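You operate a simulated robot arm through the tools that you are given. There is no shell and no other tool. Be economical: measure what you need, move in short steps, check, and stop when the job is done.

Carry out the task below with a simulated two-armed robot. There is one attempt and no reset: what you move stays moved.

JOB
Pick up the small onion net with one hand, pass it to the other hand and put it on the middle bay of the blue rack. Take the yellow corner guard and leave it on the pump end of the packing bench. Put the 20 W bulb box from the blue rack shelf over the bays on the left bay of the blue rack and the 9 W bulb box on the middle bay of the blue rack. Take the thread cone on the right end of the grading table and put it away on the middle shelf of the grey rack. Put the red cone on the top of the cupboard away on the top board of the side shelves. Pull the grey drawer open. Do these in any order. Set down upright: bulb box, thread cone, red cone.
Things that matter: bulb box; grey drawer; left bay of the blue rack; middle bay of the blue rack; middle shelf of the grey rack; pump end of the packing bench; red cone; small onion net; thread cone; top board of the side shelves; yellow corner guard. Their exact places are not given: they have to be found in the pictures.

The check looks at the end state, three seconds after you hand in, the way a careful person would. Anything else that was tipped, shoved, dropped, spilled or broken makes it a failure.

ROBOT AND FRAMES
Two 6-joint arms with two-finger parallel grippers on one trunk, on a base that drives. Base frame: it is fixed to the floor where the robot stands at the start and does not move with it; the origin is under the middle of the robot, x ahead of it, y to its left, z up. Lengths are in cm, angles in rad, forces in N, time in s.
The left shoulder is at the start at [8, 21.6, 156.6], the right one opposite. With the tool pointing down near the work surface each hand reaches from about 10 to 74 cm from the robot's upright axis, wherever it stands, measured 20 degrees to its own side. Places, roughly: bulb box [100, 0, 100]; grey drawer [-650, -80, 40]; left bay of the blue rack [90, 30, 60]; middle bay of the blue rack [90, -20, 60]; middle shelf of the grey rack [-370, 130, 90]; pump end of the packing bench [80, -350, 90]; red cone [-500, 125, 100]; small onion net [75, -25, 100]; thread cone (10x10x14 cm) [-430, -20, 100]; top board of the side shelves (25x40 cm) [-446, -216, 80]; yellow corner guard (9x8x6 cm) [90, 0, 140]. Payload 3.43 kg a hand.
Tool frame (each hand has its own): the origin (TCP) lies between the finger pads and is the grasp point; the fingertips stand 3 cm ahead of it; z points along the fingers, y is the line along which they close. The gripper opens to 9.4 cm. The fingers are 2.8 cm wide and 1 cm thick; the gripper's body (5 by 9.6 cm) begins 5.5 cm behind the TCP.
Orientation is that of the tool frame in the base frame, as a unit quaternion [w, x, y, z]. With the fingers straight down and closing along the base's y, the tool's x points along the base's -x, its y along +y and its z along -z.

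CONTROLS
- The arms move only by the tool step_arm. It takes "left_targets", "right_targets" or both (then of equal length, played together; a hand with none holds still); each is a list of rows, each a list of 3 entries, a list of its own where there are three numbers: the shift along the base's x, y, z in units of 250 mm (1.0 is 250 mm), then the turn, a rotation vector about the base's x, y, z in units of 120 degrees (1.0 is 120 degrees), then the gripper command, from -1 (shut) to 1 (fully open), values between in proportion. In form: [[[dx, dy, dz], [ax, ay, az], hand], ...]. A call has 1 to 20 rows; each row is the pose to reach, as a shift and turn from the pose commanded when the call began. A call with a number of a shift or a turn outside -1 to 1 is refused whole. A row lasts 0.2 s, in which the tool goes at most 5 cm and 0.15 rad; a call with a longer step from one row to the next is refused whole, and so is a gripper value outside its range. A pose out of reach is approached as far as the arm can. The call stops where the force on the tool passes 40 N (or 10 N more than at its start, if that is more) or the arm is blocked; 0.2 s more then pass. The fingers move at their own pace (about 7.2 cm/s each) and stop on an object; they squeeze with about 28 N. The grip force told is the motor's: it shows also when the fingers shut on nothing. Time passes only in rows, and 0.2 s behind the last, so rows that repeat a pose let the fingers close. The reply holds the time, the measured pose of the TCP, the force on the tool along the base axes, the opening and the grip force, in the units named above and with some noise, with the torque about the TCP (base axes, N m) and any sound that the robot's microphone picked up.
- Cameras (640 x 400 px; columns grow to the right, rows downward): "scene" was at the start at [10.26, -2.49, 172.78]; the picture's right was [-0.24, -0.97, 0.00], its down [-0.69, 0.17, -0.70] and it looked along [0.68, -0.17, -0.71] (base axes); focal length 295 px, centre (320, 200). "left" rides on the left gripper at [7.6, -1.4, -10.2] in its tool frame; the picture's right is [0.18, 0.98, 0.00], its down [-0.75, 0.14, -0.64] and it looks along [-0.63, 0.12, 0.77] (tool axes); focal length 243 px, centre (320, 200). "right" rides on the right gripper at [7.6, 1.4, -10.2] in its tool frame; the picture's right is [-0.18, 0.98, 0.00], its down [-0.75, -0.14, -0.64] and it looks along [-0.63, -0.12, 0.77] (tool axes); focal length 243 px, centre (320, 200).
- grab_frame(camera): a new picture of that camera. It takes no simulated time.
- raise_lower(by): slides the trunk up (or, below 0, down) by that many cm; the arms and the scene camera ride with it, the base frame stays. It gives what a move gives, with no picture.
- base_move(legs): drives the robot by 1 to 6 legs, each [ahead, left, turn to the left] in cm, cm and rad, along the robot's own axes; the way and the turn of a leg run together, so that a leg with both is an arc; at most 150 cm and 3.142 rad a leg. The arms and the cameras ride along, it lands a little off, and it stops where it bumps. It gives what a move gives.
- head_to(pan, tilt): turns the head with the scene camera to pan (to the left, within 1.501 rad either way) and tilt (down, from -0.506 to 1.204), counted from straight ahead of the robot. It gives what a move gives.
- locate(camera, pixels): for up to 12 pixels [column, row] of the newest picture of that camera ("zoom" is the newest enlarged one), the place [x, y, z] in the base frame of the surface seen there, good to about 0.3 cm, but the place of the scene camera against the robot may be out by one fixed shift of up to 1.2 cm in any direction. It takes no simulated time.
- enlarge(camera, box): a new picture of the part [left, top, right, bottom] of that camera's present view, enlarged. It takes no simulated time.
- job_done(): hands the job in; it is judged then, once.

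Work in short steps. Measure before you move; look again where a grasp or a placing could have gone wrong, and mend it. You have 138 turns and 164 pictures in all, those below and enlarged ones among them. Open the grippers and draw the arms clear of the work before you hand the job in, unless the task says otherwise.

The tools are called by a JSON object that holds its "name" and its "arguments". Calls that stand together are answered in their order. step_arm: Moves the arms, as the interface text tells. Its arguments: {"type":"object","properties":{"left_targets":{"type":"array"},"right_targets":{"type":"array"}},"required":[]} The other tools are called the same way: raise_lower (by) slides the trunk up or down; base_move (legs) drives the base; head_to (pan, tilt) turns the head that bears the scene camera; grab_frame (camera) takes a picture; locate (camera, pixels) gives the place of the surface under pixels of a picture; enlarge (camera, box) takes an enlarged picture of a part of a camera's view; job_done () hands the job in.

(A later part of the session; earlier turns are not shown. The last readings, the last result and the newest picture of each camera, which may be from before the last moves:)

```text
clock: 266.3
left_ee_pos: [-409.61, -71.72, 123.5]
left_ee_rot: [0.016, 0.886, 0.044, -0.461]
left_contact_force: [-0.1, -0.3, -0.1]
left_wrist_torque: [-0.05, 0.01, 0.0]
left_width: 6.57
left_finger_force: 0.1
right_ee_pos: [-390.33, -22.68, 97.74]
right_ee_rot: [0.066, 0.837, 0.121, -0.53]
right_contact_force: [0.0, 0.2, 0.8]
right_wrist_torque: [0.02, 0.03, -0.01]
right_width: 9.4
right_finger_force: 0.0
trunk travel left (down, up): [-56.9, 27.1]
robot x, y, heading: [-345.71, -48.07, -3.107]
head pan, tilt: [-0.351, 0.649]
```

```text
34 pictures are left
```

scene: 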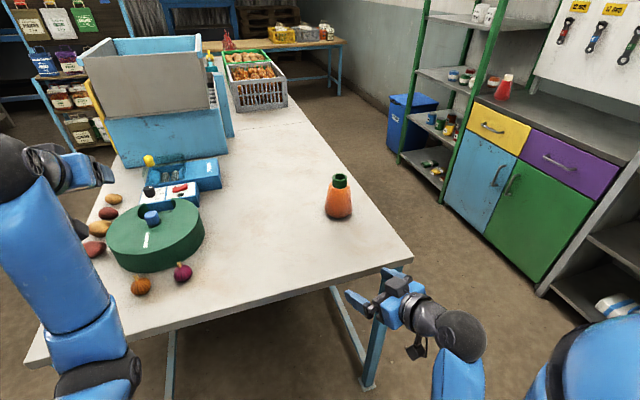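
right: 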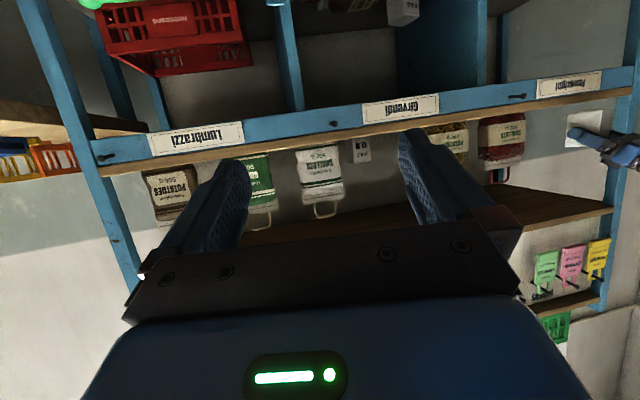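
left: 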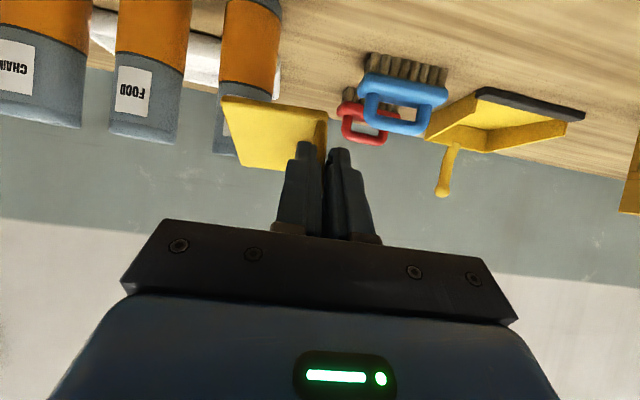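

I locate the cone precisely.

{"name": "locate", "arguments": {"camera": "scene", "pixels": [[340, 175], [339, 188], [339, 200], [328, 205], [350, 205], [340, 216], [330, 192], [348, 192]]}}

{"name": "enlarge", "arguments": {"camera": "scene", "box": [300, 160, 380, 230]}}

```text
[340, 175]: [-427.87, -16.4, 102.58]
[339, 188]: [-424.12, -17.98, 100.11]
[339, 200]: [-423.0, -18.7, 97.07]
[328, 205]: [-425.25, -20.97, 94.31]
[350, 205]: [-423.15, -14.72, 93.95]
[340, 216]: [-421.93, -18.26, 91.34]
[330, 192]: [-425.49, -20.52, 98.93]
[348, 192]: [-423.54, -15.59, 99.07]
```

```text
5.71 times, centred on (340, 195) of scene
```

zoom: 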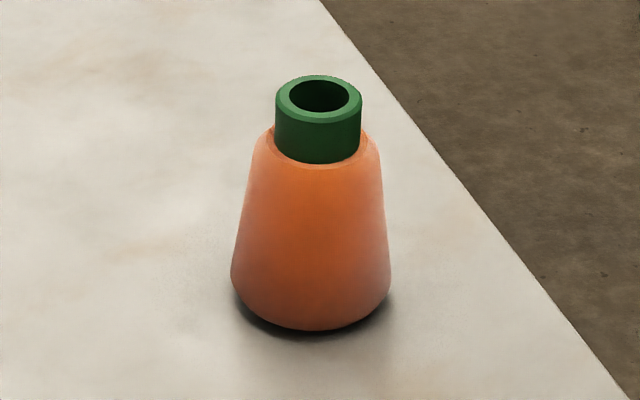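

Cone axis ≈ (-425.9,-16.9), neck z 100–104. I move the right hand to a pre-grasp 12 cm short along its tool direction.

{"name": "step_arm", "arguments": {"right_targets": [[[-0.04, 0.12, 0.1], [0, 0, 0], 1], [[-0.16, 0.2, 0.18], [0, 0, 0], 1], [[-0.32, 0.26, 0.19], [0, 0, 0], 1], [[-0.5, 0.31, 0.19], [0, 0, 0], 1], [[-0.66, 0.34, 0.19], [0, 0, 0], 1], [[-0.82, 0.36, 0.19], [0, 0, 0], 1], [[-0.96, 0.36, 0.19], [0, 0, 0], 1]]}}

{"name": "grab_frame", "arguments": {"camera": "right"}}

{"name": "locate", "arguments": {"camera": "right", "pixels": [[320, 150], [320, 170]]}}

```text
clock: 267.9
left_ee_pos: [-409.79, -71.76, 123.53]
left_ee_rot: [0.017, 0.887, 0.044, -0.46]
left_contact_force: [0.0, 0.2, 0.2]
left_wrist_torque: [-0.02, -0.02, 0.04]
left_width: 6.59
left_finger_force: 0.1
right_ee_pos: [-414.48, -13.57, 102.34]
right_ee_rot: [0.066, 0.837, 0.121, -0.53]
right_contact_force: [0.2, -0.7, 0.0]
right_wrist_torque: [0.02, 0.03, 0.0]
right_width: 9.4
right_finger_force: 0.0
trunk travel left (down, up): [-56.9, 27.1]
robot x, y, heading: [-344.88, -48.39, -3.107]
head pan, tilt: [-0.351, 0.649]
```

```text
32 pictures are left
```

right: 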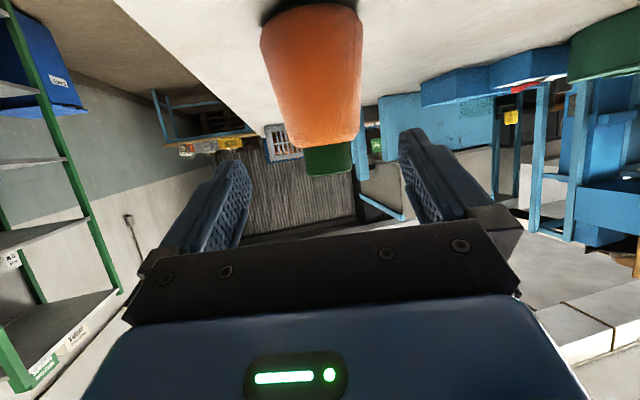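

```text
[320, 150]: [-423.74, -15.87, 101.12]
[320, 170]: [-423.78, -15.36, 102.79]
```

Neck centred (col 328). I advance 12 cm, close and lift.

{"name": "step_arm", "arguments": {"right_targets": [[[-0.16, -0.043, 0.005], [0, 0, 0], 1], [[-0.32, -0.088, 0.005], [0, 0, 0], 1], [[-0.4, -0.11, 0.005], [0, 0, 0], 1], [[-0.47, -0.13, 0.005], [0, 0, 0], 1], [[-0.47, -0.13, 0.005], [0, 0, 0], 0.4], [[-0.47, -0.13, 0.005], [0, 0, 0], -0.2], [[-0.47, -0.13, 0.005], [0, 0, 0], -1], [[-0.47, -0.13, 0.005], [0, 0, 0], -1], [[-0.47, -0.13, 0.08], [0, 0, 0], -1], [[-0.47, -0.13, 0.2], [0, 0, 0], -1], [[-0.4, -0.1, 0.3], [0, 0, 0], -1]]}}

{"name": "grab_frame", "arguments": {"camera": "right"}}

```text
clock: 270.3
left_ee_pos: [-409.61, -71.81, 123.61]
left_ee_rot: [0.017, 0.886, 0.043, -0.461]
left_contact_force: [0.2, -1.1, -0.4]
left_wrist_torque: [0.0, 0.0, 0.05]
left_width: 6.61
left_finger_force: 0.1
right_ee_pos: [-424.25, -16.0, 110.1]
right_ee_rot: [0.066, 0.837, 0.121, -0.53]
right_contact_force: [1.2, 0.3, -1.6]
right_wrist_torque: [-0.04, 0.01, 0.01]
right_width: 4.93
right_finger_force: 27.5
trunk travel left (down, up): [-56.9, 27.1]
robot x, y, heading: [-345.37, -48.67, -3.114]
head pan, tilt: [-0.351, 0.649]
```

```text
31 pictures are left
```

right: 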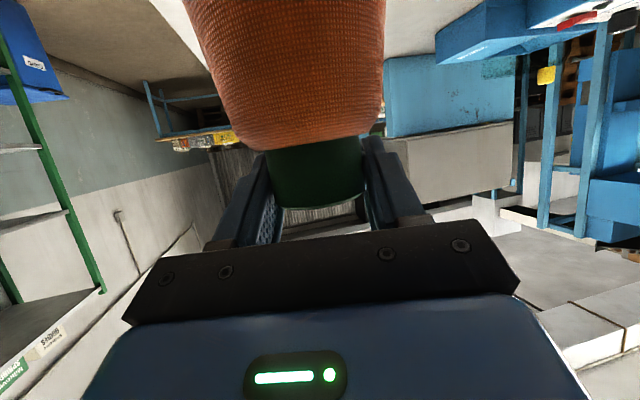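

The cone is held upright (base 12.4 cm below TCP). I back off, turn right to face +y, and drive toward the grey rack.

{"name": "base_move", "arguments": {"legs": [[-25, 0, 0], [0, 0, -1.6], [35, 95, 0]]}}

{"name": "head_to", "arguments": {"pan": -0.2, "tilt": 0.55}}

{"name": "grab_frame", "arguments": {"camera": "scene"}}

```text
clock: 279.2
left_ee_pos: [-410.57, 31.66, 122.95]
left_ee_rot: [-0.272, 0.697, -0.554, -0.364]
left_contact_force: [3.3, 2.2, 0.6]
left_wrist_torque: [-0.06, 0.18, 0.27]
left_width: 6.57
left_finger_force: 0.1
right_ee_pos: [-357.91, 54.28, 107.32]
right_ee_rot: [-0.281, 0.71, -0.464, -0.449]
right_contact_force: [4.1, 1.3, -4.6]
right_wrist_torque: [0.12, 0.15, 0.28]
right_width: 4.91
right_finger_force: 28.2
trunk travel left (down, up): [-56.9, 27.1]
robot x, y, heading: [-381.78, -30.87, 1.756]
head pan, tilt: [-0.351, 0.649]
stopped in leg 3: the robot was blocked; the commanded pose is now the measured one
```

```text
clock: 279.9
left_ee_pos: [-413.2, 30.12, 123.4]
left_ee_rot: [-0.282, 0.7, -0.547, -0.363]
left_contact_force: [-1.1, -0.1, -0.8]
left_wrist_torque: [-0.02, 0.0, 0.04]
left_width: 6.59
left_finger_force: 0.1
right_ee_pos: [-360.41, 52.9, 109.16]
right_ee_rot: [-0.291, 0.712, -0.457, -0.445]
right_contact_force: [-0.7, 0.3, -2.1]
right_wrist_torque: [0.0, 0.0, 0.0]
right_width: 4.89
right_finger_force: 28.2
trunk travel left (down, up): [-56.9, 27.1]
robot x, y, heading: [-382.01, -30.9, 1.763]
head pan, tilt: [-0.201, 0.55]
```

```text
30 pictures are left
```

scene: 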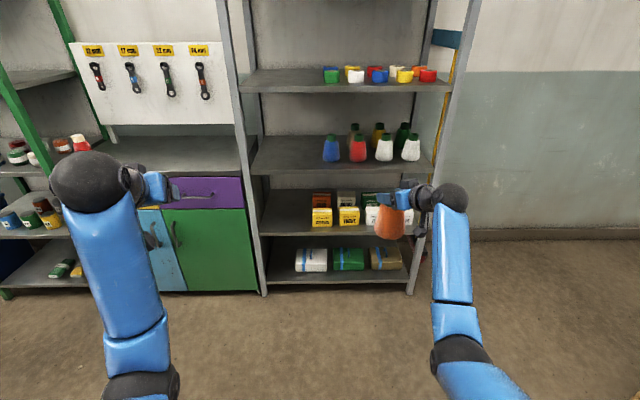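

The base bumped the table corner while moving diagonally. I move away to the right first and straighten; and I measure the rack's middle shelf.

{"name": "locate", "arguments": {"camera": "scene", "pixels": [[275, 160], [290, 168], [330, 160], [300, 172], [300, 92], [262, 172], [430, 170], [80, 145], [60, 160], [330, 140], [300, 150]]}}

{"name": "base_move", "arguments": {"legs": [[0, -10, 0], [0, 0, -0.19], [45, 0, 0]]}}

{"name": "head_to", "arguments": {"pan": 1.3, "tilt": 0.7}}

{"name": "grab_frame", "arguments": {"camera": "scene"}}

```text
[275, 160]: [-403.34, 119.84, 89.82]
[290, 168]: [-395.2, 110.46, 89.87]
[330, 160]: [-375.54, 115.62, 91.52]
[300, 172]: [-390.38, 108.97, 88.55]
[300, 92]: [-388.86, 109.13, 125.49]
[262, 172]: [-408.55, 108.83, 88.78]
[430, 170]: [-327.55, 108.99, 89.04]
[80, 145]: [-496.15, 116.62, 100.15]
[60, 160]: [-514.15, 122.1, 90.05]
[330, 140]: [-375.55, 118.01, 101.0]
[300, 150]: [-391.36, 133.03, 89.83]
```

```text
clock: 284.1
left_ee_pos: [-391.93, 81.29, 123.58]
left_ee_rot: [-0.317, 0.646, -0.609, -0.334]
left_contact_force: [0.3, 0.2, -0.6]
left_wrist_torque: [-0.01, 0.02, 0.01]
left_width: 6.57
left_finger_force: 0.1
right_ee_pos: [-335.66, 94.15, 109.72]
right_ee_rot: [-0.335, 0.666, -0.52, -0.417]
right_contact_force: [-0.3, 0.2, -1.8]
right_wrist_torque: [0.0, -0.03, -0.01]
right_width: 4.9
right_finger_force: 28.2
trunk travel left (down, up): [-56.9, 27.1]
robot x, y, heading: [-372.03, 16.17, 1.57]
head pan, tilt: [-0.201, 0.55]
```

```text
clock: 285.7
left_ee_pos: [-391.92, 81.41, 123.51]
left_ee_rot: [-0.317, 0.646, -0.609, -0.334]
left_contact_force: [0.0, 0.3, -0.5]
left_wrist_torque: [0.0, 0.01, -0.02]
left_width: 6.59
left_finger_force: 0.0
right_ee_pos: [-335.62, 94.22, 109.7]
right_ee_rot: [-0.334, 0.667, -0.52, -0.416]
right_contact_force: [-0.1, -0.7, -2.0]
right_wrist_torque: [0.0, 0.0, -0.02]
right_width: 4.89
right_finger_force: 27.7
trunk travel left (down, up): [-56.9, 27.1]
robot x, y, heading: [-371.89, 15.95, 1.569]
head pan, tilt: [1.3, 0.7]
```

```text
29 pictures are left
```

scene: 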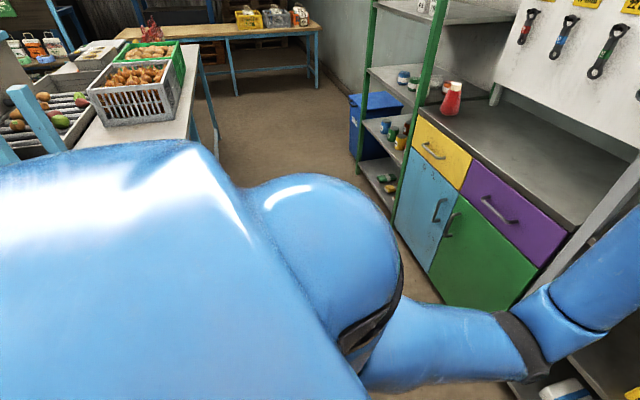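

Middle shelf z 89.8, front y 109, free spot near (-393,119). I raise 8 cm, then drive ahead 10, left 57, and check.

{"name": "raise_lower", "arguments": {"by": 8}}

{"name": "base_move", "arguments": {"legs": [[10, 0, 0], [0, 57.4, 0]]}}

{"name": "head_to", "arguments": {"pan": -0.3, "tilt": 0.6}}

{"name": "grab_frame", "arguments": {"camera": "scene"}}

```text
clock: 286.9
left_ee_pos: [-391.88, 81.52, 131.55]
left_ee_rot: [-0.317, 0.646, -0.609, -0.334]
left_contact_force: [-0.5, -0.1, 0.3]
left_wrist_torque: [0.0, 0.0, 0.0]
left_width: 6.58
left_finger_force: 0.1
right_ee_pos: [-335.53, 94.22, 117.63]
right_ee_rot: [-0.334, 0.667, -0.52, -0.416]
right_contact_force: [-0.5, 0.6, -2.0]
right_wrist_torque: [0.02, 0.02, 0.0]
right_width: 4.89
right_finger_force: 28.1
trunk travel left (down, up): [-64.9, 19.1]
robot x, y, heading: [-371.6, 15.9, 1.571]
head pan, tilt: [1.3, 0.7]
```

```text
clock: 290.0
left_ee_pos: [-429.62, 89.57, 131.6]
left_ee_rot: [-0.293, 0.685, -0.565, -0.356]
left_contact_force: [0.2, -0.1, -0.2]
left_wrist_torque: [-0.01, 0.0, 0.05]
left_width: 6.56
left_finger_force: 0.1
right_ee_pos: [-375.64, 109.6, 117.36]
right_ee_rot: [-0.303, 0.7, -0.476, -0.438]
right_contact_force: [-0.1, -0.2, -1.8]
right_wrist_torque: [0.04, 0.03, 0.02]
right_width: 4.92
right_finger_force: 27.9
trunk travel left (down, up): [-64.9, 19.1]
robot x, y, heading: [-401.48, 27.23, 1.706]
head pan, tilt: [1.3, 0.7]
stopped in leg 2: the robot was blocked; the commanded pose is now the measured one
```

```text
clock: 291.6
left_ee_pos: [-430.27, 89.25, 131.55]
left_ee_rot: [-0.294, 0.685, -0.564, -0.355]
left_contact_force: [-1.0, 0.3, 0.9]
left_wrist_torque: [-0.03, 0.0, -0.01]
left_width: 6.57
left_finger_force: 0.2
right_ee_pos: [-376.12, 109.61, 117.5]
right_ee_rot: [-0.305, 0.7, -0.474, -0.438]
right_contact_force: [-0.4, 0.7, -1.5]
right_wrist_torque: [0.03, 0.02, 0.03]
right_width: 4.91
right_finger_force: 28.2
trunk travel left (down, up): [-64.9, 19.1]
robot x, y, heading: [-401.75, 27.24, 1.705]
head pan, tilt: [-0.3, 0.6]
```

```text
28 pictures are left
```

scene: 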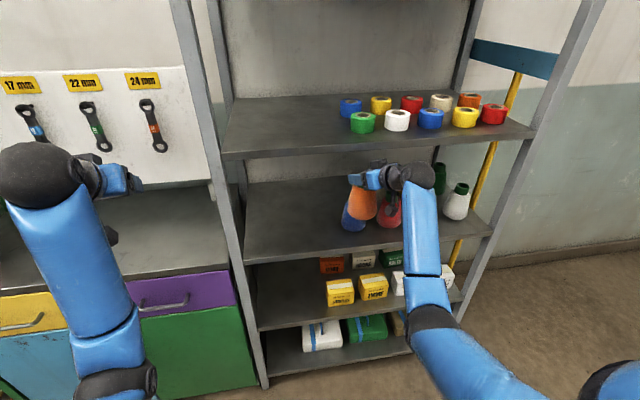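

Blocked by the table corner behind. I ease off 2 cm right/4 ahead and use the arm to bring the cone left above the free spot.

{"name": "base_move", "arguments": {"legs": [[4, -2, 0]]}}

{"name": "step_arm", "arguments": {"right_targets": [[[-0.12, 0, 0], [0, 0, 0], -1], [[-0.26, 0, 0], [0, 0, 0], -1], [[-0.4, 0, 0], [0, 0, 0], -1], [[-0.54, 0.02, 0], [0, 0, 0], -1], [[-0.66, 0.08, 0], [0, 0, 0], -1], [[-0.72, 0.18, 0], [0, 0, 0], -1]]}}

{"name": "enlarge", "arguments": {"camera": "scene", "box": [210, 120, 490, 290]}}

```text
clock: 292.5
left_ee_pos: [-429.08, 92.44, 132.03]
left_ee_rot: [-0.297, 0.685, -0.562, -0.356]
left_contact_force: [-0.6, -0.8, 0.2]
left_wrist_torque: [0.05, -0.04, -0.04]
left_width: 6.57
left_finger_force: 0.1
right_ee_pos: [-374.88, 112.77, 118.36]
right_ee_rot: [-0.308, 0.7, -0.472, -0.44]
right_contact_force: [-1.4, -0.9, -1.1]
right_wrist_torque: [0.0, 0.03, 0.01]
right_width: 4.89
right_finger_force: 28.4
trunk travel left (down, up): [-64.9, 19.1]
robot x, y, heading: [-400.3, 31.55, 1.709]
head pan, tilt: [-0.3, 0.6]
```

```text
clock: 293.9
left_ee_pos: [-428.51, 93.63, 131.35]
left_ee_rot: [-0.294, 0.685, -0.565, -0.354]
left_contact_force: [-0.3, 0.1, -0.3]
left_wrist_torque: [-0.02, -0.02, -0.01]
left_width: 6.59
left_finger_force: 0.0
right_ee_pos: [-392.53, 118.23, 117.15]
right_ee_rot: [-0.304, 0.7, -0.476, -0.437]
right_contact_force: [6.6, -11.0, -22.7]
right_wrist_torque: [2.2, 1.45, -0.06]
right_width: 4.91
right_finger_force: 28.4
trunk travel left (down, up): [-64.9, 19.1]
robot x, y, heading: [-399.88, 31.21, 1.705]
head pan, tilt: [-0.3, 0.6]
```

```text
2.29 times, centred on (350, 205) of scene
```

zoom: 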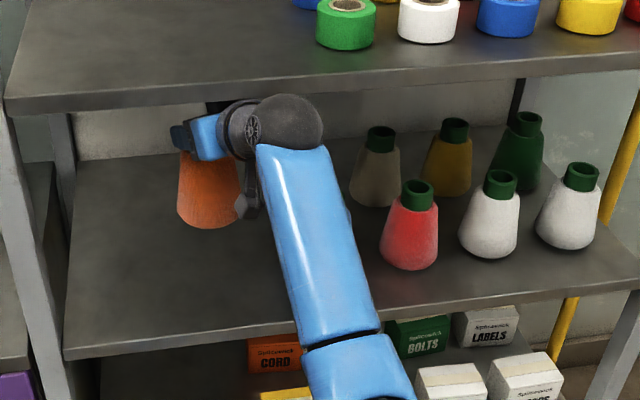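

The wrist presses the upper shelf's edge; I lower the trunk 11 cm.

{"name": "raise_lower", "arguments": {"by": -11}}

{"name": "enlarge", "arguments": {"camera": "scene", "box": [210, 90, 490, 260]}}

```text
clock: 295.4
left_ee_pos: [-428.78, 93.45, 120.44]
left_ee_rot: [-0.294, 0.685, -0.564, -0.355]
left_contact_force: [0.2, -0.2, -0.1]
left_wrist_torque: [0.0, -0.02, -0.01]
left_width: 6.58
left_finger_force: 0.1
right_ee_pos: [-392.67, 118.19, 106.65]
right_ee_rot: [-0.305, 0.7, -0.475, -0.437]
right_contact_force: [0.1, 0.3, -1.7]
right_wrist_torque: [0.05, -0.03, -0.01]
right_width: 4.88
right_finger_force: 27.6
trunk travel left (down, up): [-53.9, 30.1]
robot x, y, heading: [-400.22, 31.12, 1.711]
head pan, tilt: [-0.3, 0.6]
```

```text
2.29 times, centred on (350, 175) of scene
```

zoom: 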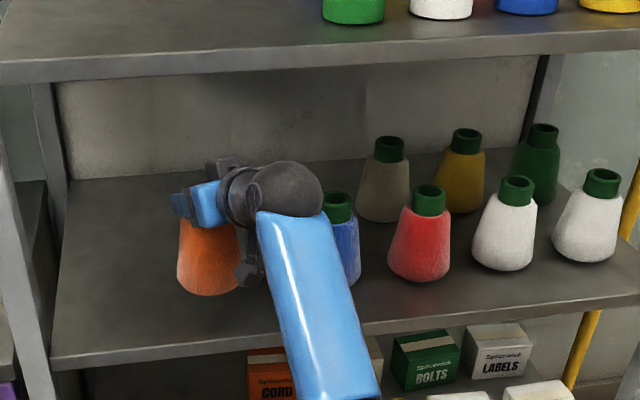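

All upright. I lower 3.6 then 0.7 to set it down.

{"name": "raise_lower", "arguments": {"by": -3.7}}

{"name": "raise_lower", "arguments": {"by": -0.7}}

```text
clock: 296.2
left_ee_pos: [-428.75, 93.32, 116.83]
left_ee_rot: [-0.294, 0.686, -0.563, -0.355]
left_contact_force: [-0.1, 0.5, 0.1]
left_wrist_torque: [0.01, 0.03, 0.0]
left_width: 6.56
left_finger_force: 0.1
right_ee_pos: [-392.7, 118.02, 103.06]
right_ee_rot: [-0.306, 0.7, -0.474, -0.438]
right_contact_force: [-0.3, -0.8, 2.3]
right_wrist_torque: [0.04, 0.13, 0.0]
right_width: 4.9
right_finger_force: 28.1
trunk travel left (down, up): [-50.2, 33.8]
robot x, y, heading: [-400.22, 31.18, 1.711]
head pan, tilt: [-0.3, 0.6]
```

```text
clock: 296.7
left_ee_pos: [-428.81, 93.06, 116.3]
left_ee_rot: [-0.295, 0.685, -0.563, -0.356]
left_contact_force: [-0.1, 0.2, -0.1]
left_wrist_torque: [-0.01, -0.03, -0.02]
left_width: 6.58
left_finger_force: 0.1
right_ee_pos: [-392.7, 117.79, 102.98]
right_ee_rot: [-0.309, 0.697, -0.472, -0.442]
right_contact_force: [1.7, 2.9, 21.4]
right_wrist_torque: [0.5, 0.71, -0.14]
right_width: 4.92
right_finger_force: 27.9
trunk travel left (down, up): [-49.5, 34.5]
robot x, y, heading: [-400.2, 31.36, 1.708]
head pan, tilt: [-0.3, 0.6]
```

Set down. I open and retreat backward along the tool direction.

{"name": "step_arm", "arguments": {"right_targets": [[[0, 0, 0.015], [0, 0, 0], -0.2], [[0, 0, 0.015], [0, 0, 0], 0.5], [[0, 0, 0.015], [0, 0, 0], 1], [[0, 0, 0.015], [0, 0, 0], 1], [[0.04, -0.12, 0.015], [0, 0, 0], 1], [[0.07, -0.26, 0.015], [0, 0, 0], 1], [[0.08, -0.42, 0.015], [0, 0, 0], 1], [[0.08, -0.58, 0.015], [0, 0, 0], 1]]}}

{"name": "grab_frame", "arguments": {"camera": "scene"}}

```text
clock: 298.5
left_ee_pos: [-428.78, 93.28, 116.07]
left_ee_rot: [-0.293, 0.686, -0.563, -0.356]
left_contact_force: [-0.4, -0.1, 1.3]
left_wrist_torque: [0.02, -0.02, -0.01]
left_width: 6.63
left_finger_force: 0.0
right_ee_pos: [-390.78, 103.46, 102.66]
right_ee_rot: [-0.305, 0.7, -0.474, -0.438]
right_contact_force: [-0.4, 0.0, 0.2]
right_wrist_torque: [0.0, 0.0, 0.0]
right_width: 9.39
right_finger_force: 0.0
trunk travel left (down, up): [-49.5, 34.5]
robot x, y, heading: [-400.05, 31.18, 1.706]
head pan, tilt: [-0.3, 0.6]
```

```text
25 pictures are left
```

scene: 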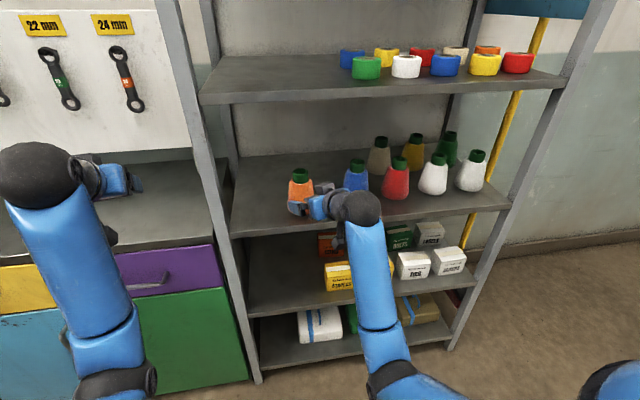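

The thread cone stands on the middle shelf. Next the red cone: I draw the right hand back, open the left, straighten, and drive left in front of the cupboard.

{"name": "step_arm", "arguments": {"right_targets": [[[0, -0.14, 0.02], [0, 0, 0], 1], [[0, -0.28, 0.04], [0, 0, 0], 1], [[0, -0.42, 0.06], [0, 0, 0], 1], [[0, -0.56, 0.08], [0, 0, 0], 1]], "left_targets": [[[0, 0, 0], [0, 0, 0], 1], [[0, 0, 0], [0, 0, 0], 1], [[0, 0, 0], [0, 0, 0], 1], [[0, 0, 0], [0, 0, 0], 1]]}}

{"name": "base_move", "arguments": {"legs": [[0, -2, 0], [8, 0, -0.135], [0, 70, 0]]}}

{"name": "head_to", "arguments": {"pan": 0.35, "tilt": 0.65}}

{"name": "grab_frame", "arguments": {"camera": "scene"}}

```text
clock: 299.5
left_ee_pos: [-428.85, 93.44, 116.12]
left_ee_rot: [-0.295, 0.685, -0.564, -0.355]
left_contact_force: [1.0, -1.0, 0.7]
left_wrist_torque: [0.01, 0.03, 0.02]
left_width: 9.39
left_finger_force: 0.1
right_ee_pos: [-390.75, 89.27, 104.57]
right_ee_rot: [-0.305, 0.7, -0.474, -0.438]
right_contact_force: [-0.2, 0.3, 0.0]
right_wrist_torque: [0.02, 0.0, 0.04]
right_width: 9.39
right_finger_force: 0.0
trunk travel left (down, up): [-49.5, 34.5]
robot x, y, heading: [-400.12, 31.25, 1.71]
head pan, tilt: [-0.3, 0.6]
```

```text
clock: 304.5
left_ee_pos: [-490.47, 105.04, 116.12]
left_ee_rot: [-0.318, 0.645, -0.609, -0.334]
left_contact_force: [0.5, -0.9, 0.4]
left_wrist_torque: [-0.02, 0.01, -0.01]
left_width: 9.41
left_finger_force: 0.0
right_ee_pos: [-453.32, 96.1, 104.54]
right_ee_rot: [-0.334, 0.667, -0.52, -0.416]
right_contact_force: [0.0, 0.5, -0.8]
right_wrist_torque: [0.03, 0.0, 0.0]
right_width: 9.41
right_finger_force: 0.0
trunk travel left (down, up): [-49.5, 34.5]
robot x, y, heading: [-470.79, 39.41, 1.575]
head pan, tilt: [-0.3, 0.6]
```

```text
clock: 305.5
left_ee_pos: [-490.51, 105.05, 116.06]
left_ee_rot: [-0.317, 0.646, -0.609, -0.334]
left_contact_force: [-0.5, -0.6, 0.3]
left_wrist_torque: [0.02, 0.01, -0.02]
left_width: 9.39
left_finger_force: 0.0
right_ee_pos: [-453.38, 95.97, 104.56]
right_ee_rot: [-0.335, 0.666, -0.521, -0.416]
right_contact_force: [-0.9, -0.1, 0.5]
right_wrist_torque: [-0.03, -0.03, 0.01]
right_width: 9.41
right_finger_force: 0.0
trunk travel left (down, up): [-49.5, 34.5]
robot x, y, heading: [-470.81, 39.55, 1.569]
head pan, tilt: [0.351, 0.649]
```

```text
24 pictures are left
```

scene: 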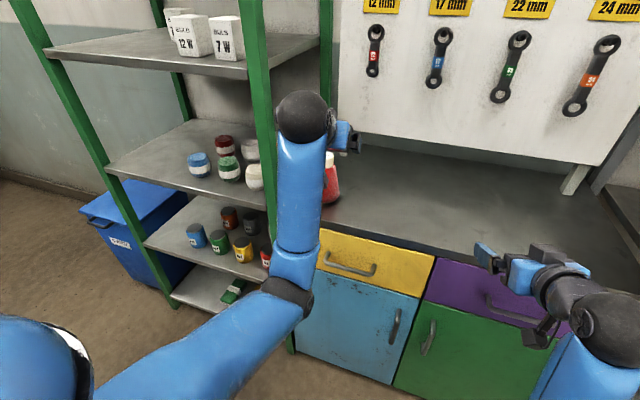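

The cone is behind the arm; I use the left wrist camera.

{"name": "grab_frame", "arguments": {"camera": "left"}}

{"name": "locate", "arguments": {"camera": "scene", "pixels": [[332, 190], [337, 170], [330, 158], [330, 202], [338, 193], [360, 200]]}}

```text
23 pictures are left
```

left: 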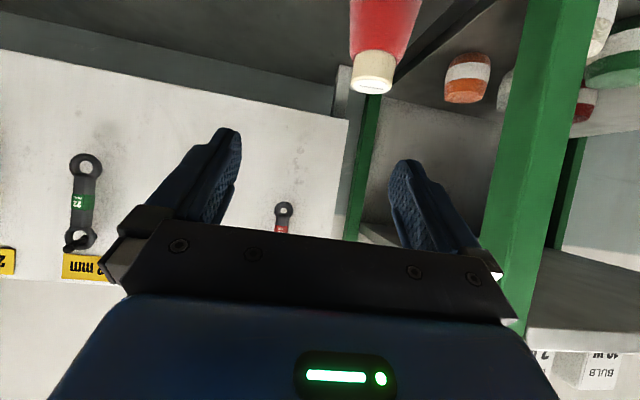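

```text
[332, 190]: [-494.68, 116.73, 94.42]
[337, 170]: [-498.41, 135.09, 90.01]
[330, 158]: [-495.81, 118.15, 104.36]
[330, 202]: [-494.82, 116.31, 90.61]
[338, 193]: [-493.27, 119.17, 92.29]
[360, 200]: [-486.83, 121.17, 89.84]
```

I locate the cone's neck and the green post from the left camera.

{"name": "locate", "arguments": {"camera": "left", "pixels": [[373, 62], [373, 82], [356, 70], [392, 70], [380, 25], [540, 150], [490, 220], [365, 150]]}}

```text
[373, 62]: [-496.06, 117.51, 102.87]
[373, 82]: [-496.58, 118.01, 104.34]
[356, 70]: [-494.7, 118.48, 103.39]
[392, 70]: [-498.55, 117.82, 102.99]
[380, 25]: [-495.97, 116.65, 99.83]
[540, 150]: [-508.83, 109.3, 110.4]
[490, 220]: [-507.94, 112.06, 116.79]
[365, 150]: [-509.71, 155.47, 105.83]
```

Neck centre ≈ (-496.5,119.6), z 100.5–104.5; post is 6 cm clear. I move in, close and lift.

{"name": "step_arm", "arguments": {"left_targets": [[[-0.07, 0.02, -0.17], [0, 0, 0], 1], [[-0.14, 0.05, -0.34], [0, 0, 0], 1], [[-0.212, 0.08, -0.508], [0, 0, 0], 1], [[-0.22, 0.22, -0.508], [0, 0, 0], 1], [[-0.23, 0.36, -0.508], [0, 0, 0], 1], [[-0.24, 0.48, -0.508], [0, 0, 0], 1], [[-0.24, 0.575, -0.508], [0, 0, 0], 1], [[-0.24, 0.575, -0.508], [0, 0, 0], 1]]}}

{"name": "grab_frame", "arguments": {"camera": "left"}}

```text
clock: 307.3
left_ee_pos: [-496.63, 119.39, 103.53]
left_ee_rot: [-0.318, 0.645, -0.609, -0.334]
left_contact_force: [-0.3, 0.0, 0.5]
left_wrist_torque: [0.0, -0.02, 0.03]
left_width: 9.38
left_finger_force: 0.1
right_ee_pos: [-453.28, 95.9, 104.7]
right_ee_rot: [-0.333, 0.667, -0.52, -0.416]
right_contact_force: [0.8, -0.5, -0.8]
right_wrist_torque: [-0.03, 0.02, -0.02]
right_width: 9.39
right_finger_force: 0.0
trunk travel left (down, up): [-49.5, 34.5]
robot x, y, heading: [-470.49, 39.11, 1.569]
head pan, tilt: [0.351, 0.649]
```

```text
22 pictures are left
```

left: 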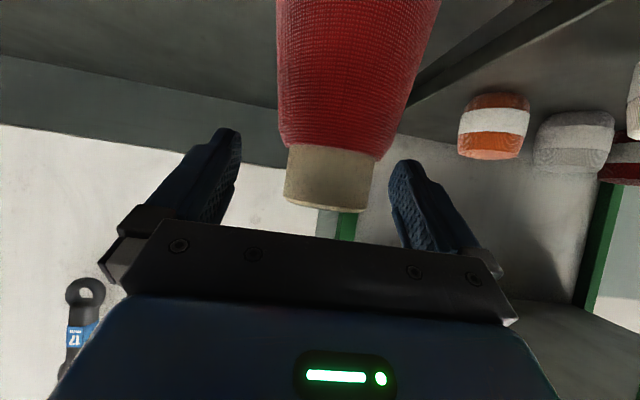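

The neck is between the fingers (285–375 px). I close and lift 7 cm.

{"name": "step_arm", "arguments": {"left_targets": [[[0, 0, 0], [0, 0, 0], 0.5], [[0, 0, 0], [0, 0, 0], 0], [[0, 0, 0], [0, 0, 0], -1], [[0, 0, 0], [0, 0, 0], -1], [[0, 0, 0.1], [0, 0, 0], -1], [[0, 0, 0.28], [0, 0, 0], -1], [[0, -0.1, 0.3], [0, 0, 0], -1], [[0, -0.28, 0.3], [0, 0, 0], -1], [[0.06, -0.46, 0.3], [0, 0, 0], -1]]}}

{"name": "base_move", "arguments": {"legs": [[0, -105, 0], [-20, -5, 0]]}}

{"name": "head_to", "arguments": {"pan": 1.4, "tilt": 0.5}}

{"name": "grab_frame", "arguments": {"camera": "left"}}

```text
clock: 309.3
left_ee_pos: [-495.09, 107.81, 111.01]
left_ee_rot: [-0.318, 0.645, -0.609, -0.334]
left_contact_force: [-0.6, -0.5, -0.8]
left_wrist_torque: [-0.02, 0.03, -0.01]
left_width: 5.96
left_finger_force: 28.1
right_ee_pos: [-453.16, 95.97, 104.55]
right_ee_rot: [-0.334, 0.667, -0.52, -0.417]
right_contact_force: [0.3, -0.1, -0.4]
right_wrist_torque: [0.01, 0.01, -0.01]
right_width: 9.39
right_finger_force: 0.1
trunk travel left (down, up): [-49.5, 34.5]
robot x, y, heading: [-470.42, 39.94, 1.569]
head pan, tilt: [0.351, 0.649]
```

```text
clock: 313.1
left_ee_pos: [-421.51, 107.7, 111.02]
left_ee_rot: [-0.311, 0.652, -0.603, -0.339]
left_contact_force: [-14.9, -9.9, -3.8]
left_wrist_torque: [0.0, 0.05, 0.03]
left_width: 5.93
left_finger_force: 28.1
right_ee_pos: [-378.81, 95.55, 104.49]
right_ee_rot: [-0.334, 0.665, -0.524, -0.415]
right_contact_force: [0.9, 0.2, -0.2]
right_wrist_torque: [0.02, 0.02, 0.07]
right_width: 9.42
right_finger_force: 0.0
trunk travel left (down, up): [-49.5, 34.5]
robot x, y, heading: [-396.87, 39.77, 1.565]
head pan, tilt: [0.351, 0.649]
stopped in leg 1: the force on the tool passed its limit at 62 N (the readings are from after the stop); the commanded pose is now the measured one
```

```text
clock: 314.4
left_ee_pos: [-421.54, 107.61, 110.98]
left_ee_rot: [-0.315, 0.65, -0.604, -0.338]
left_contact_force: [-5.2, -0.3, -4.0]
left_wrist_torque: [-0.06, 0.21, 0.07]
left_width: 5.92
left_finger_force: 27.8
right_ee_pos: [-378.86, 95.57, 104.55]
right_ee_rot: [-0.336, 0.665, -0.523, -0.414]
right_contact_force: [0.2, 0.2, -0.5]
right_wrist_torque: [0.01, 0.02, -0.01]
right_width: 9.4
right_finger_force: 0.0
trunk travel left (down, up): [-49.5, 34.5]
robot x, y, heading: [-396.16, 39.22, 1.558]
head pan, tilt: [1.4, 0.499]
```

```text
21 pictures are left
```

left: 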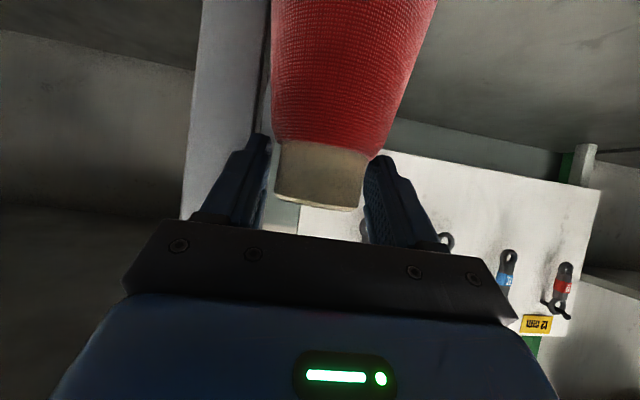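

The left hand bumped the rack post. I move left 3 cm, turn left so the arm swings away from the rack, then drive out to the right, and raise the trunk.

{"name": "base_move", "arguments": {"legs": [[0, 4, 0], [0, 0, 0.5], [-50, -92, 0]]}}

{"name": "raise_lower", "arguments": {"by": 32}}

{"name": "head_to", "arguments": {"pan": -0.6, "tilt": 0.6}}

{"name": "grab_frame", "arguments": {"camera": "scene"}}

```text
clock: 321.7
left_ee_pos: [-350.66, 87.5, 111.0]
left_ee_rot: [-0.217, 0.782, -0.42, -0.406]
left_contact_force: [0.4, 0.1, -2.3]
left_wrist_torque: [0.0, -0.01, -0.05]
left_width: 5.91
left_finger_force: 27.6
right_ee_pos: [-307.59, 97.59, 104.58]
right_ee_rot: [-0.221, 0.774, -0.34, -0.486]
right_contact_force: [0.2, -0.5, 0.4]
right_wrist_torque: [0.01, -0.04, 0.01]
right_width: 9.39
right_finger_force: 0.1
trunk travel left (down, up): [-49.5, 34.5]
robot x, y, heading: [-295.43, 40.14, 2.072]
head pan, tilt: [1.4, 0.499]
```

```text
clock: 324.9
left_ee_pos: [-350.78, 87.54, 143.12]
left_ee_rot: [-0.218, 0.781, -0.421, -0.406]
left_contact_force: [-0.2, 0.8, -1.4]
left_wrist_torque: [-0.01, 0.02, 0.02]
left_width: 5.93
left_finger_force: 28.5
right_ee_pos: [-307.55, 97.67, 136.53]
right_ee_rot: [-0.22, 0.775, -0.339, -0.486]
right_contact_force: [-0.5, -0.9, -0.7]
right_wrist_torque: [-0.01, 0.01, 0.01]
right_width: 9.41
right_finger_force: 0.1
trunk travel left (down, up): [-81.5, 2.5]
robot x, y, heading: [-295.21, 40.17, 2.07]
head pan, tilt: [1.4, 0.499]
```

```text
clock: 326.8
left_ee_pos: [-350.76, 87.57, 143.04]
left_ee_rot: [-0.218, 0.781, -0.421, -0.406]
left_contact_force: [0.2, -0.3, -2.4]
left_wrist_torque: [-0.04, -0.01, 0.01]
left_width: 5.86
left_finger_force: 27.9
right_ee_pos: [-307.51, 97.69, 136.47]
right_ee_rot: [-0.222, 0.774, -0.34, -0.486]
right_contact_force: [0.2, 0.4, 0.6]
right_wrist_torque: [0.01, 0.04, 0.0]
right_width: 9.42
right_finger_force: 0.1
trunk travel left (down, up): [-81.5, 2.5]
robot x, y, heading: [-295.67, 39.52, 2.071]
head pan, tilt: [-0.6, 0.6]
```

```text
20 pictures are left
```

scene: 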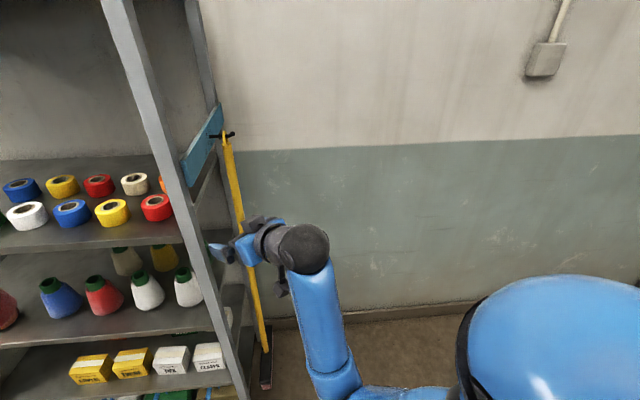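

The rack is intact. I turn to face -y and drive around to the side shelves.

{"name": "base_move", "arguments": {"legs": [[0, 0, 2.64], [120, 0, 0], [48, 0, 0], [0, -145, 0]]}}

{"name": "head_to", "arguments": {"pan": 0.0, "tilt": 0.7}}

{"name": "grab_frame", "arguments": {"camera": "scene"}}

```text
clock: 348.3
left_ee_pos: [-413.81, -196.47, 142.98]
left_ee_rot: [0.34, 0.597, 0.657, -0.31]
left_contact_force: [0.4, -0.1, -1.4]
left_wrist_torque: [-0.02, 0.0, 0.01]
left_width: 5.9
left_finger_force: 27.9
right_ee_pos: [-456.77, -185.0, 136.43]
right_ee_rot: [0.417, 0.517, 0.669, -0.332]
right_contact_force: [-0.8, -0.3, -0.5]
right_wrist_torque: [-0.02, 0.02, 0.0]
right_width: 9.39
right_finger_force: 0.0
trunk travel left (down, up): [-81.5, 2.5]
robot x, y, heading: [-440.51, -128.18, -1.565]
head pan, tilt: [-0.6, 0.6]
```

```text
clock: 349.3
left_ee_pos: [-414.03, -196.34, 143.07]
left_ee_rot: [0.34, 0.598, 0.656, -0.31]
left_contact_force: [0.7, 1.0, -2.3]
left_wrist_torque: [0.01, -0.01, -0.01]
left_width: 5.91
left_finger_force: 28.3
right_ee_pos: [-456.88, -185.02, 136.64]
right_ee_rot: [0.418, 0.517, 0.67, -0.331]
right_contact_force: [-0.3, 0.6, 0.5]
right_wrist_torque: [0.02, -0.03, 0.03]
right_width: 9.39
right_finger_force: 0.0
trunk travel left (down, up): [-81.5, 2.5]
robot x, y, heading: [-439.92, -128.66, -1.556]
head pan, tilt: [0.0, 0.7]
```

```text
19 pictures are left
```

scene: 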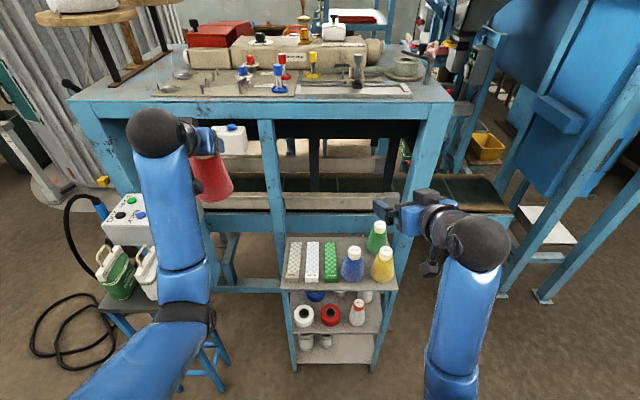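

I measure the side shelves' top board and its free space.

{"name": "locate", "arguments": {"camera": "scene", "pixels": [[287, 245], [374, 240], [396, 286], [291, 288], [305, 284], [330, 283], [352, 275], [382, 275], [345, 240], [375, 220], [267, 215], [212, 190]]}}

{"name": "enlarge", "arguments": {"camera": "scene", "box": [260, 200, 420, 310]}}

```text
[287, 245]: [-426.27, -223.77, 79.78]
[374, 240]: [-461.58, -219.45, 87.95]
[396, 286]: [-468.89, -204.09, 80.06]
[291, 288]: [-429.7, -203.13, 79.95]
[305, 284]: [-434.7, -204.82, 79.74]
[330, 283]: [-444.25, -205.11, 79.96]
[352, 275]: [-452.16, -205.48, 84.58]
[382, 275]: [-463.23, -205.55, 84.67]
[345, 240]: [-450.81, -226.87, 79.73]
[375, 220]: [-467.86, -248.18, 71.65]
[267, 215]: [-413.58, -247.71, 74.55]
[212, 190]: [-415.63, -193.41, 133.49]
```

```text
3.64 times, centred on (340, 255) of scene
```

zoom: 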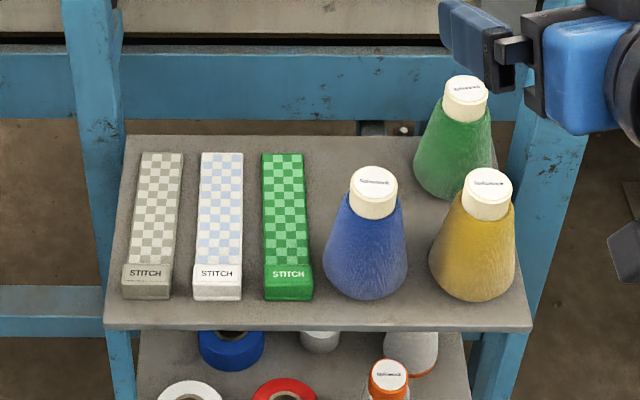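

The free spot is the gap behind the blue cone at about (-452.8,-221). I'll come in with the tool yawed 50° so nothing brushes the other cones: drive 20 ahead and 20 right, yaw the left hand, lift the right out of the way.

{"name": "base_move", "arguments": {"legs": [[20, -20, -0.01]]}}

{"name": "step_arm", "arguments": {"left_targets": [[[-0.1, 0, 0], [0, 0, -0.06], -1], [[-0.2, -0.02, 0], [0, 0, -0.12], -1], [[-0.3, -0.05, 0], [0, 0, -0.18], -1], [[-0.4, -0.08, 0], [0, 0, -0.24], -1], [[-0.5, -0.11, 0], [0, 0, -0.3], -1], [[-0.6, -0.14, 0], [0, 0, -0.36], -1], [[-0.7, -0.17, 0], [0, 0, -0.417], -1]], "right_targets": [[[0, 0.06, 0.1], [0, 0, 0], 1], [[0, 0.12, 0.2], [0, 0, 0], 1], [[0, 0.18, 0.3], [0, 0, 0], 1], [[0, 0.24, 0.4], [0, 0, 0], 1], [[0, 0.3, 0.5], [0, 0, 0], 1], [[0, 0.36, 0.6], [0, 0, 0], 1], [[0, 0.4, 0.7], [0, 0, 0], 1]]}}

{"name": "raise_lower", "arguments": {"by": -30}}

{"name": "grab_frame", "arguments": {"camera": "scene"}}

```text
clock: 351.3
left_ee_pos: [-433.89, -216.45, 143.2]
left_ee_rot: [0.34, 0.599, 0.654, -0.314]
left_contact_force: [0.4, 0.5, -2.2]
left_wrist_torque: [0.01, 0.01, -0.02]
left_width: 5.87
left_finger_force: 27.6
right_ee_pos: [-476.71, -204.75, 136.77]
right_ee_rot: [0.416, 0.519, 0.667, -0.335]
right_contact_force: [-1.6, -0.2, 0.5]
right_wrist_torque: [-0.01, -0.02, -0.04]
right_width: 9.41
right_finger_force: 0.1
trunk travel left (down, up): [-81.5, 2.5]
robot x, y, heading: [-460.38, -148.61, -1.565]
head pan, tilt: [0.0, 0.7]
```

```text
clock: 352.9
left_ee_pos: [-451.66, -221.12, 142.99]
left_ee_rot: [0.175, 0.82, 0.339, -0.426]
left_contact_force: [1.0, 0.7, -1.5]
left_wrist_torque: [0.01, 0.01, -0.02]
left_width: 5.91
left_finger_force: 27.7
right_ee_pos: [-477.12, -201.53, 143.06]
right_ee_rot: [0.417, 0.52, 0.666, -0.334]
right_contact_force: [0.1, -0.2, 0.0]
right_wrist_torque: [-0.01, 0.03, 0.02]
right_width: 9.4
right_finger_force: 0.0
right hand out of reach, approached as far as the arm can: row 3, 4, 5, 6, 7
trunk travel left (down, up): [-81.5, 2.5]
robot x, y, heading: [-460.16, -148.75, -1.566]
head pan, tilt: [0.0, 0.7]
```

```text
clock: 355.9
left_ee_pos: [-451.62, -221.01, 113.13]
left_ee_rot: [0.176, 0.82, 0.339, -0.426]
left_contact_force: [-1.0, -0.5, -1.5]
left_wrist_torque: [-0.01, 0.01, 0.01]
left_width: 5.94
left_finger_force: 28.2
right_ee_pos: [-476.98, -201.6, 112.98]
right_ee_rot: [0.418, 0.519, 0.666, -0.335]
right_contact_force: [-0.2, 0.1, 0.0]
right_wrist_torque: [0.0, 0.03, 0.02]
right_width: 9.39
right_finger_force: 0.1
trunk travel left (down, up): [-51.5, 32.5]
robot x, y, heading: [-460.36, -148.35, -1.567]
head pan, tilt: [0.0, 0.7]
```

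```text
17 pictures are left
```

scene: 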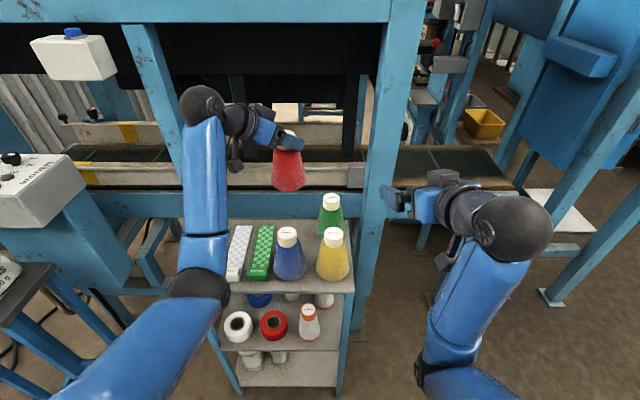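

I check neighbours' positions: cone tops and the green strip's edge.

{"name": "locate", "arguments": {"camera": "scene", "pixels": [[330, 199], [288, 230], [334, 231], [273, 232], [318, 232], [297, 224], [289, 180]]}}

{"name": "enlarge", "arguments": {"camera": "scene", "box": [220, 140, 380, 300]}}

```text
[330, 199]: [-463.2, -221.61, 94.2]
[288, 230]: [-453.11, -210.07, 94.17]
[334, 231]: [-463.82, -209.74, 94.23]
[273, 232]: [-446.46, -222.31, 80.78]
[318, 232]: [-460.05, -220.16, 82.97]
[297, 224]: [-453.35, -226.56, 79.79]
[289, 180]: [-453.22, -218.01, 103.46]
```

```text
2.50 times, centred on (300, 220) of scene
```

zoom: 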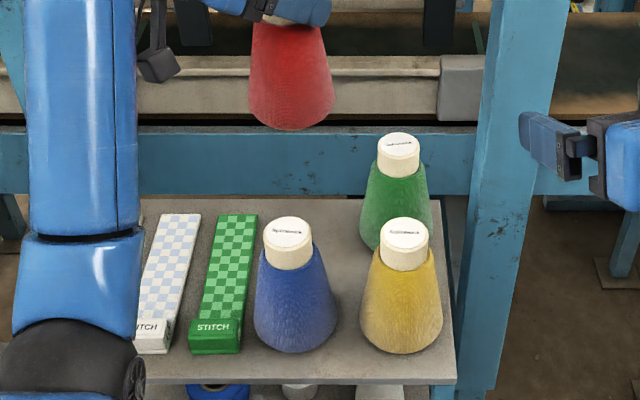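

The cone hangs right over the free grid spot (-453,-222). I lower 18.5 cm, then the last bit.

{"name": "raise_lower", "arguments": {"by": -18.5}}

{"name": "raise_lower", "arguments": {"by": -1.0}}

{"name": "enlarge", "arguments": {"camera": "scene", "box": [220, 70, 380, 230]}}

```text
clock: 357.9
left_ee_pos: [-451.59, -220.88, 94.52]
left_ee_rot: [0.176, 0.82, 0.338, -0.427]
left_contact_force: [0.3, -0.3, -1.5]
left_wrist_torque: [0.02, -0.01, 0.02]
left_width: 5.86
left_finger_force: 27.7
right_ee_pos: [-477.06, -201.6, 94.55]
right_ee_rot: [0.418, 0.519, 0.667, -0.334]
right_contact_force: [-0.6, -0.5, -0.2]
right_wrist_torque: [0.0, 0.02, 0.01]
right_width: 9.4
right_finger_force: 0.1
trunk travel left (down, up): [-33.0, 51.0]
robot x, y, heading: [-460.22, -148.48, -1.566]
head pan, tilt: [0.0, 0.7]
```

```text
clock: 358.5
left_ee_pos: [-451.55, -220.82, 93.7]
left_ee_rot: [0.177, 0.819, 0.338, -0.428]
left_contact_force: [0.4, -0.8, 4.4]
left_wrist_torque: [0.07, 0.08, 0.02]
left_width: 5.9
left_finger_force: 27.7
right_ee_pos: [-477.09, -201.49, 93.59]
right_ee_rot: [0.418, 0.519, 0.667, -0.334]
right_contact_force: [-0.6, -0.4, 0.5]
right_wrist_torque: [0.0, -0.03, 0.01]
right_width: 9.4
right_finger_force: 0.0
trunk travel left (down, up): [-32.0, 52.0]
robot x, y, heading: [-460.42, -148.36, -1.567]
head pan, tilt: [0.0, 0.7]
```

```text
2.50 times, centred on (300, 150) of scene
```

zoom: 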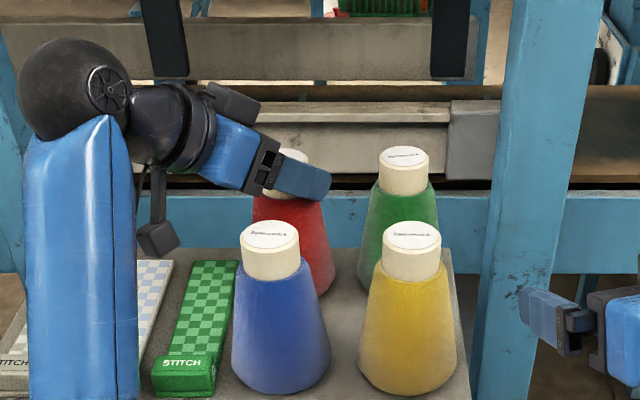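

Touching (4.4 N). I open, raise 25 cm clear, back off, and turn to face the grey drawer.

{"name": "step_arm", "arguments": {"left_targets": [[[0, 0, 0], [0, 0, 0], -0.2], [[0, 0, 0], [0, 0, 0], 0.5], [[0, 0, 0], [0, 0, 0], 1], [[0, 0, 0], [0, 0, 0], 1]]}}

{"name": "raise_lower", "arguments": {"by": 28}}

{"name": "enlarge", "arguments": {"camera": "scene", "box": [220, 170, 380, 330]}}

{"name": "base_move", "arguments": {"legs": [[-16, 0, 0], [0, 0, -1.57]]}}

{"name": "head_to", "arguments": {"pan": -0.2, "tilt": 0.5}}

{"name": "grab_frame", "arguments": {"camera": "scene"}}

```text
clock: 359.5
left_ee_pos: [-451.76, -220.97, 93.54]
left_ee_rot: [0.177, 0.819, 0.339, -0.427]
left_contact_force: [0.5, 0.5, -0.5]
left_wrist_torque: [0.02, -0.05, 0.03]
left_width: 9.42
left_finger_force: 0.2
right_ee_pos: [-477.05, -201.53, 93.56]
right_ee_rot: [0.417, 0.519, 0.666, -0.335]
right_contact_force: [0.2, 0.4, -0.3]
right_wrist_torque: [0.02, 0.01, 0.0]
right_width: 9.39
right_finger_force: 0.1
trunk travel left (down, up): [-32.0, 52.0]
robot x, y, heading: [-460.12, -148.6, -1.569]
head pan, tilt: [0.0, 0.7]
```

```text
clock: 362.4
left_ee_pos: [-451.62, -221.0, 121.61]
left_ee_rot: [0.176, 0.82, 0.339, -0.426]
left_contact_force: [0.2, -0.7, -0.1]
left_wrist_torque: [0.0, -0.03, -0.01]
left_width: 9.41
left_finger_force: 0.0
right_ee_pos: [-477.06, -201.6, 121.59]
right_ee_rot: [0.418, 0.52, 0.666, -0.335]
right_contact_force: [0.2, -1.2, -0.1]
right_wrist_torque: [-0.01, -0.03, 0.01]
right_width: 9.41
right_finger_force: 0.1
trunk travel left (down, up): [-60.0, 24.0]
robot x, y, heading: [-460.41, -148.64, -1.566]
head pan, tilt: [0.0, 0.7]
```

```text
2.50 times, centred on (300, 250) of scene
```

zoom: 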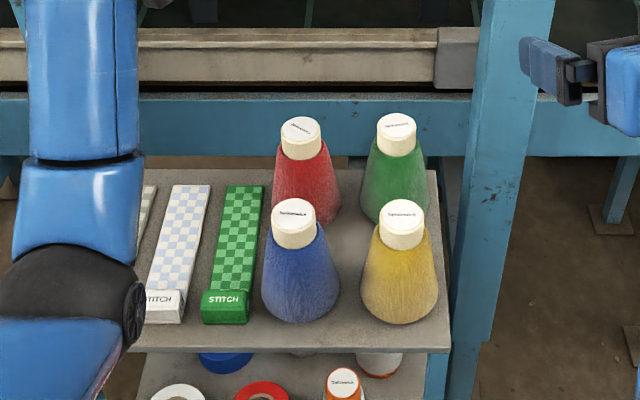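

```text
clock: 367.6
left_ee_pos: [-532.46, -140.88, 121.53]
left_ee_rot: [-0.178, 0.818, -0.342, -0.427]
left_contact_force: [0.3, 0.2, 0.1]
left_wrist_torque: [0.0, -0.01, 0.0]
left_width: 9.42
left_finger_force: 0.1
right_ee_pos: [-512.85, -115.61, 121.52]
right_ee_rot: [0.059, 0.838, 0.103, -0.532]
right_contact_force: [-0.5, 0.7, -0.5]
right_wrist_torque: [0.01, -0.02, 0.0]
right_width: 9.41
right_finger_force: 0.0
trunk travel left (down, up): [-60.0, 24.0]
robot x, y, heading: [-460.14, -132.82, 3.138]
head pan, tilt: [0.0, 0.7]
```

```text
clock: 368.3
left_ee_pos: [-532.47, -140.91, 121.47]
left_ee_rot: [-0.178, 0.819, -0.343, -0.425]
left_contact_force: [-0.8, -1.3, 1.0]
left_wrist_torque: [-0.01, 0.04, 0.0]
left_width: 9.39
left_finger_force: 0.0
right_ee_pos: [-512.83, -115.58, 121.52]
right_ee_rot: [0.058, 0.839, 0.102, -0.532]
right_contact_force: [-0.4, 1.1, -0.3]
right_wrist_torque: [0.02, -0.01, -0.03]
right_width: 9.38
right_finger_force: 0.1
trunk travel left (down, up): [-60.0, 24.0]
robot x, y, heading: [-460.13, -132.71, 3.141]
head pan, tilt: [-0.201, 0.499]
```

```text
13 pictures are left
```

scene: 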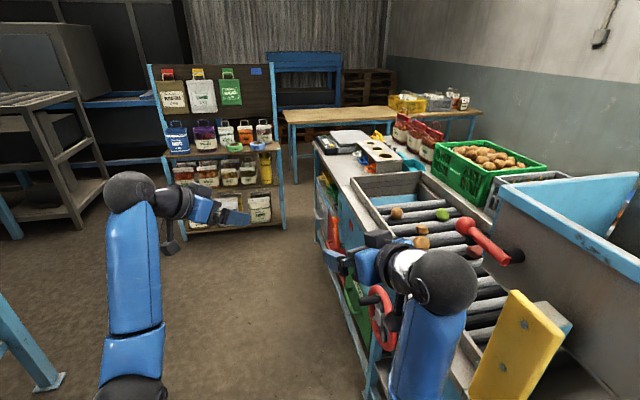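

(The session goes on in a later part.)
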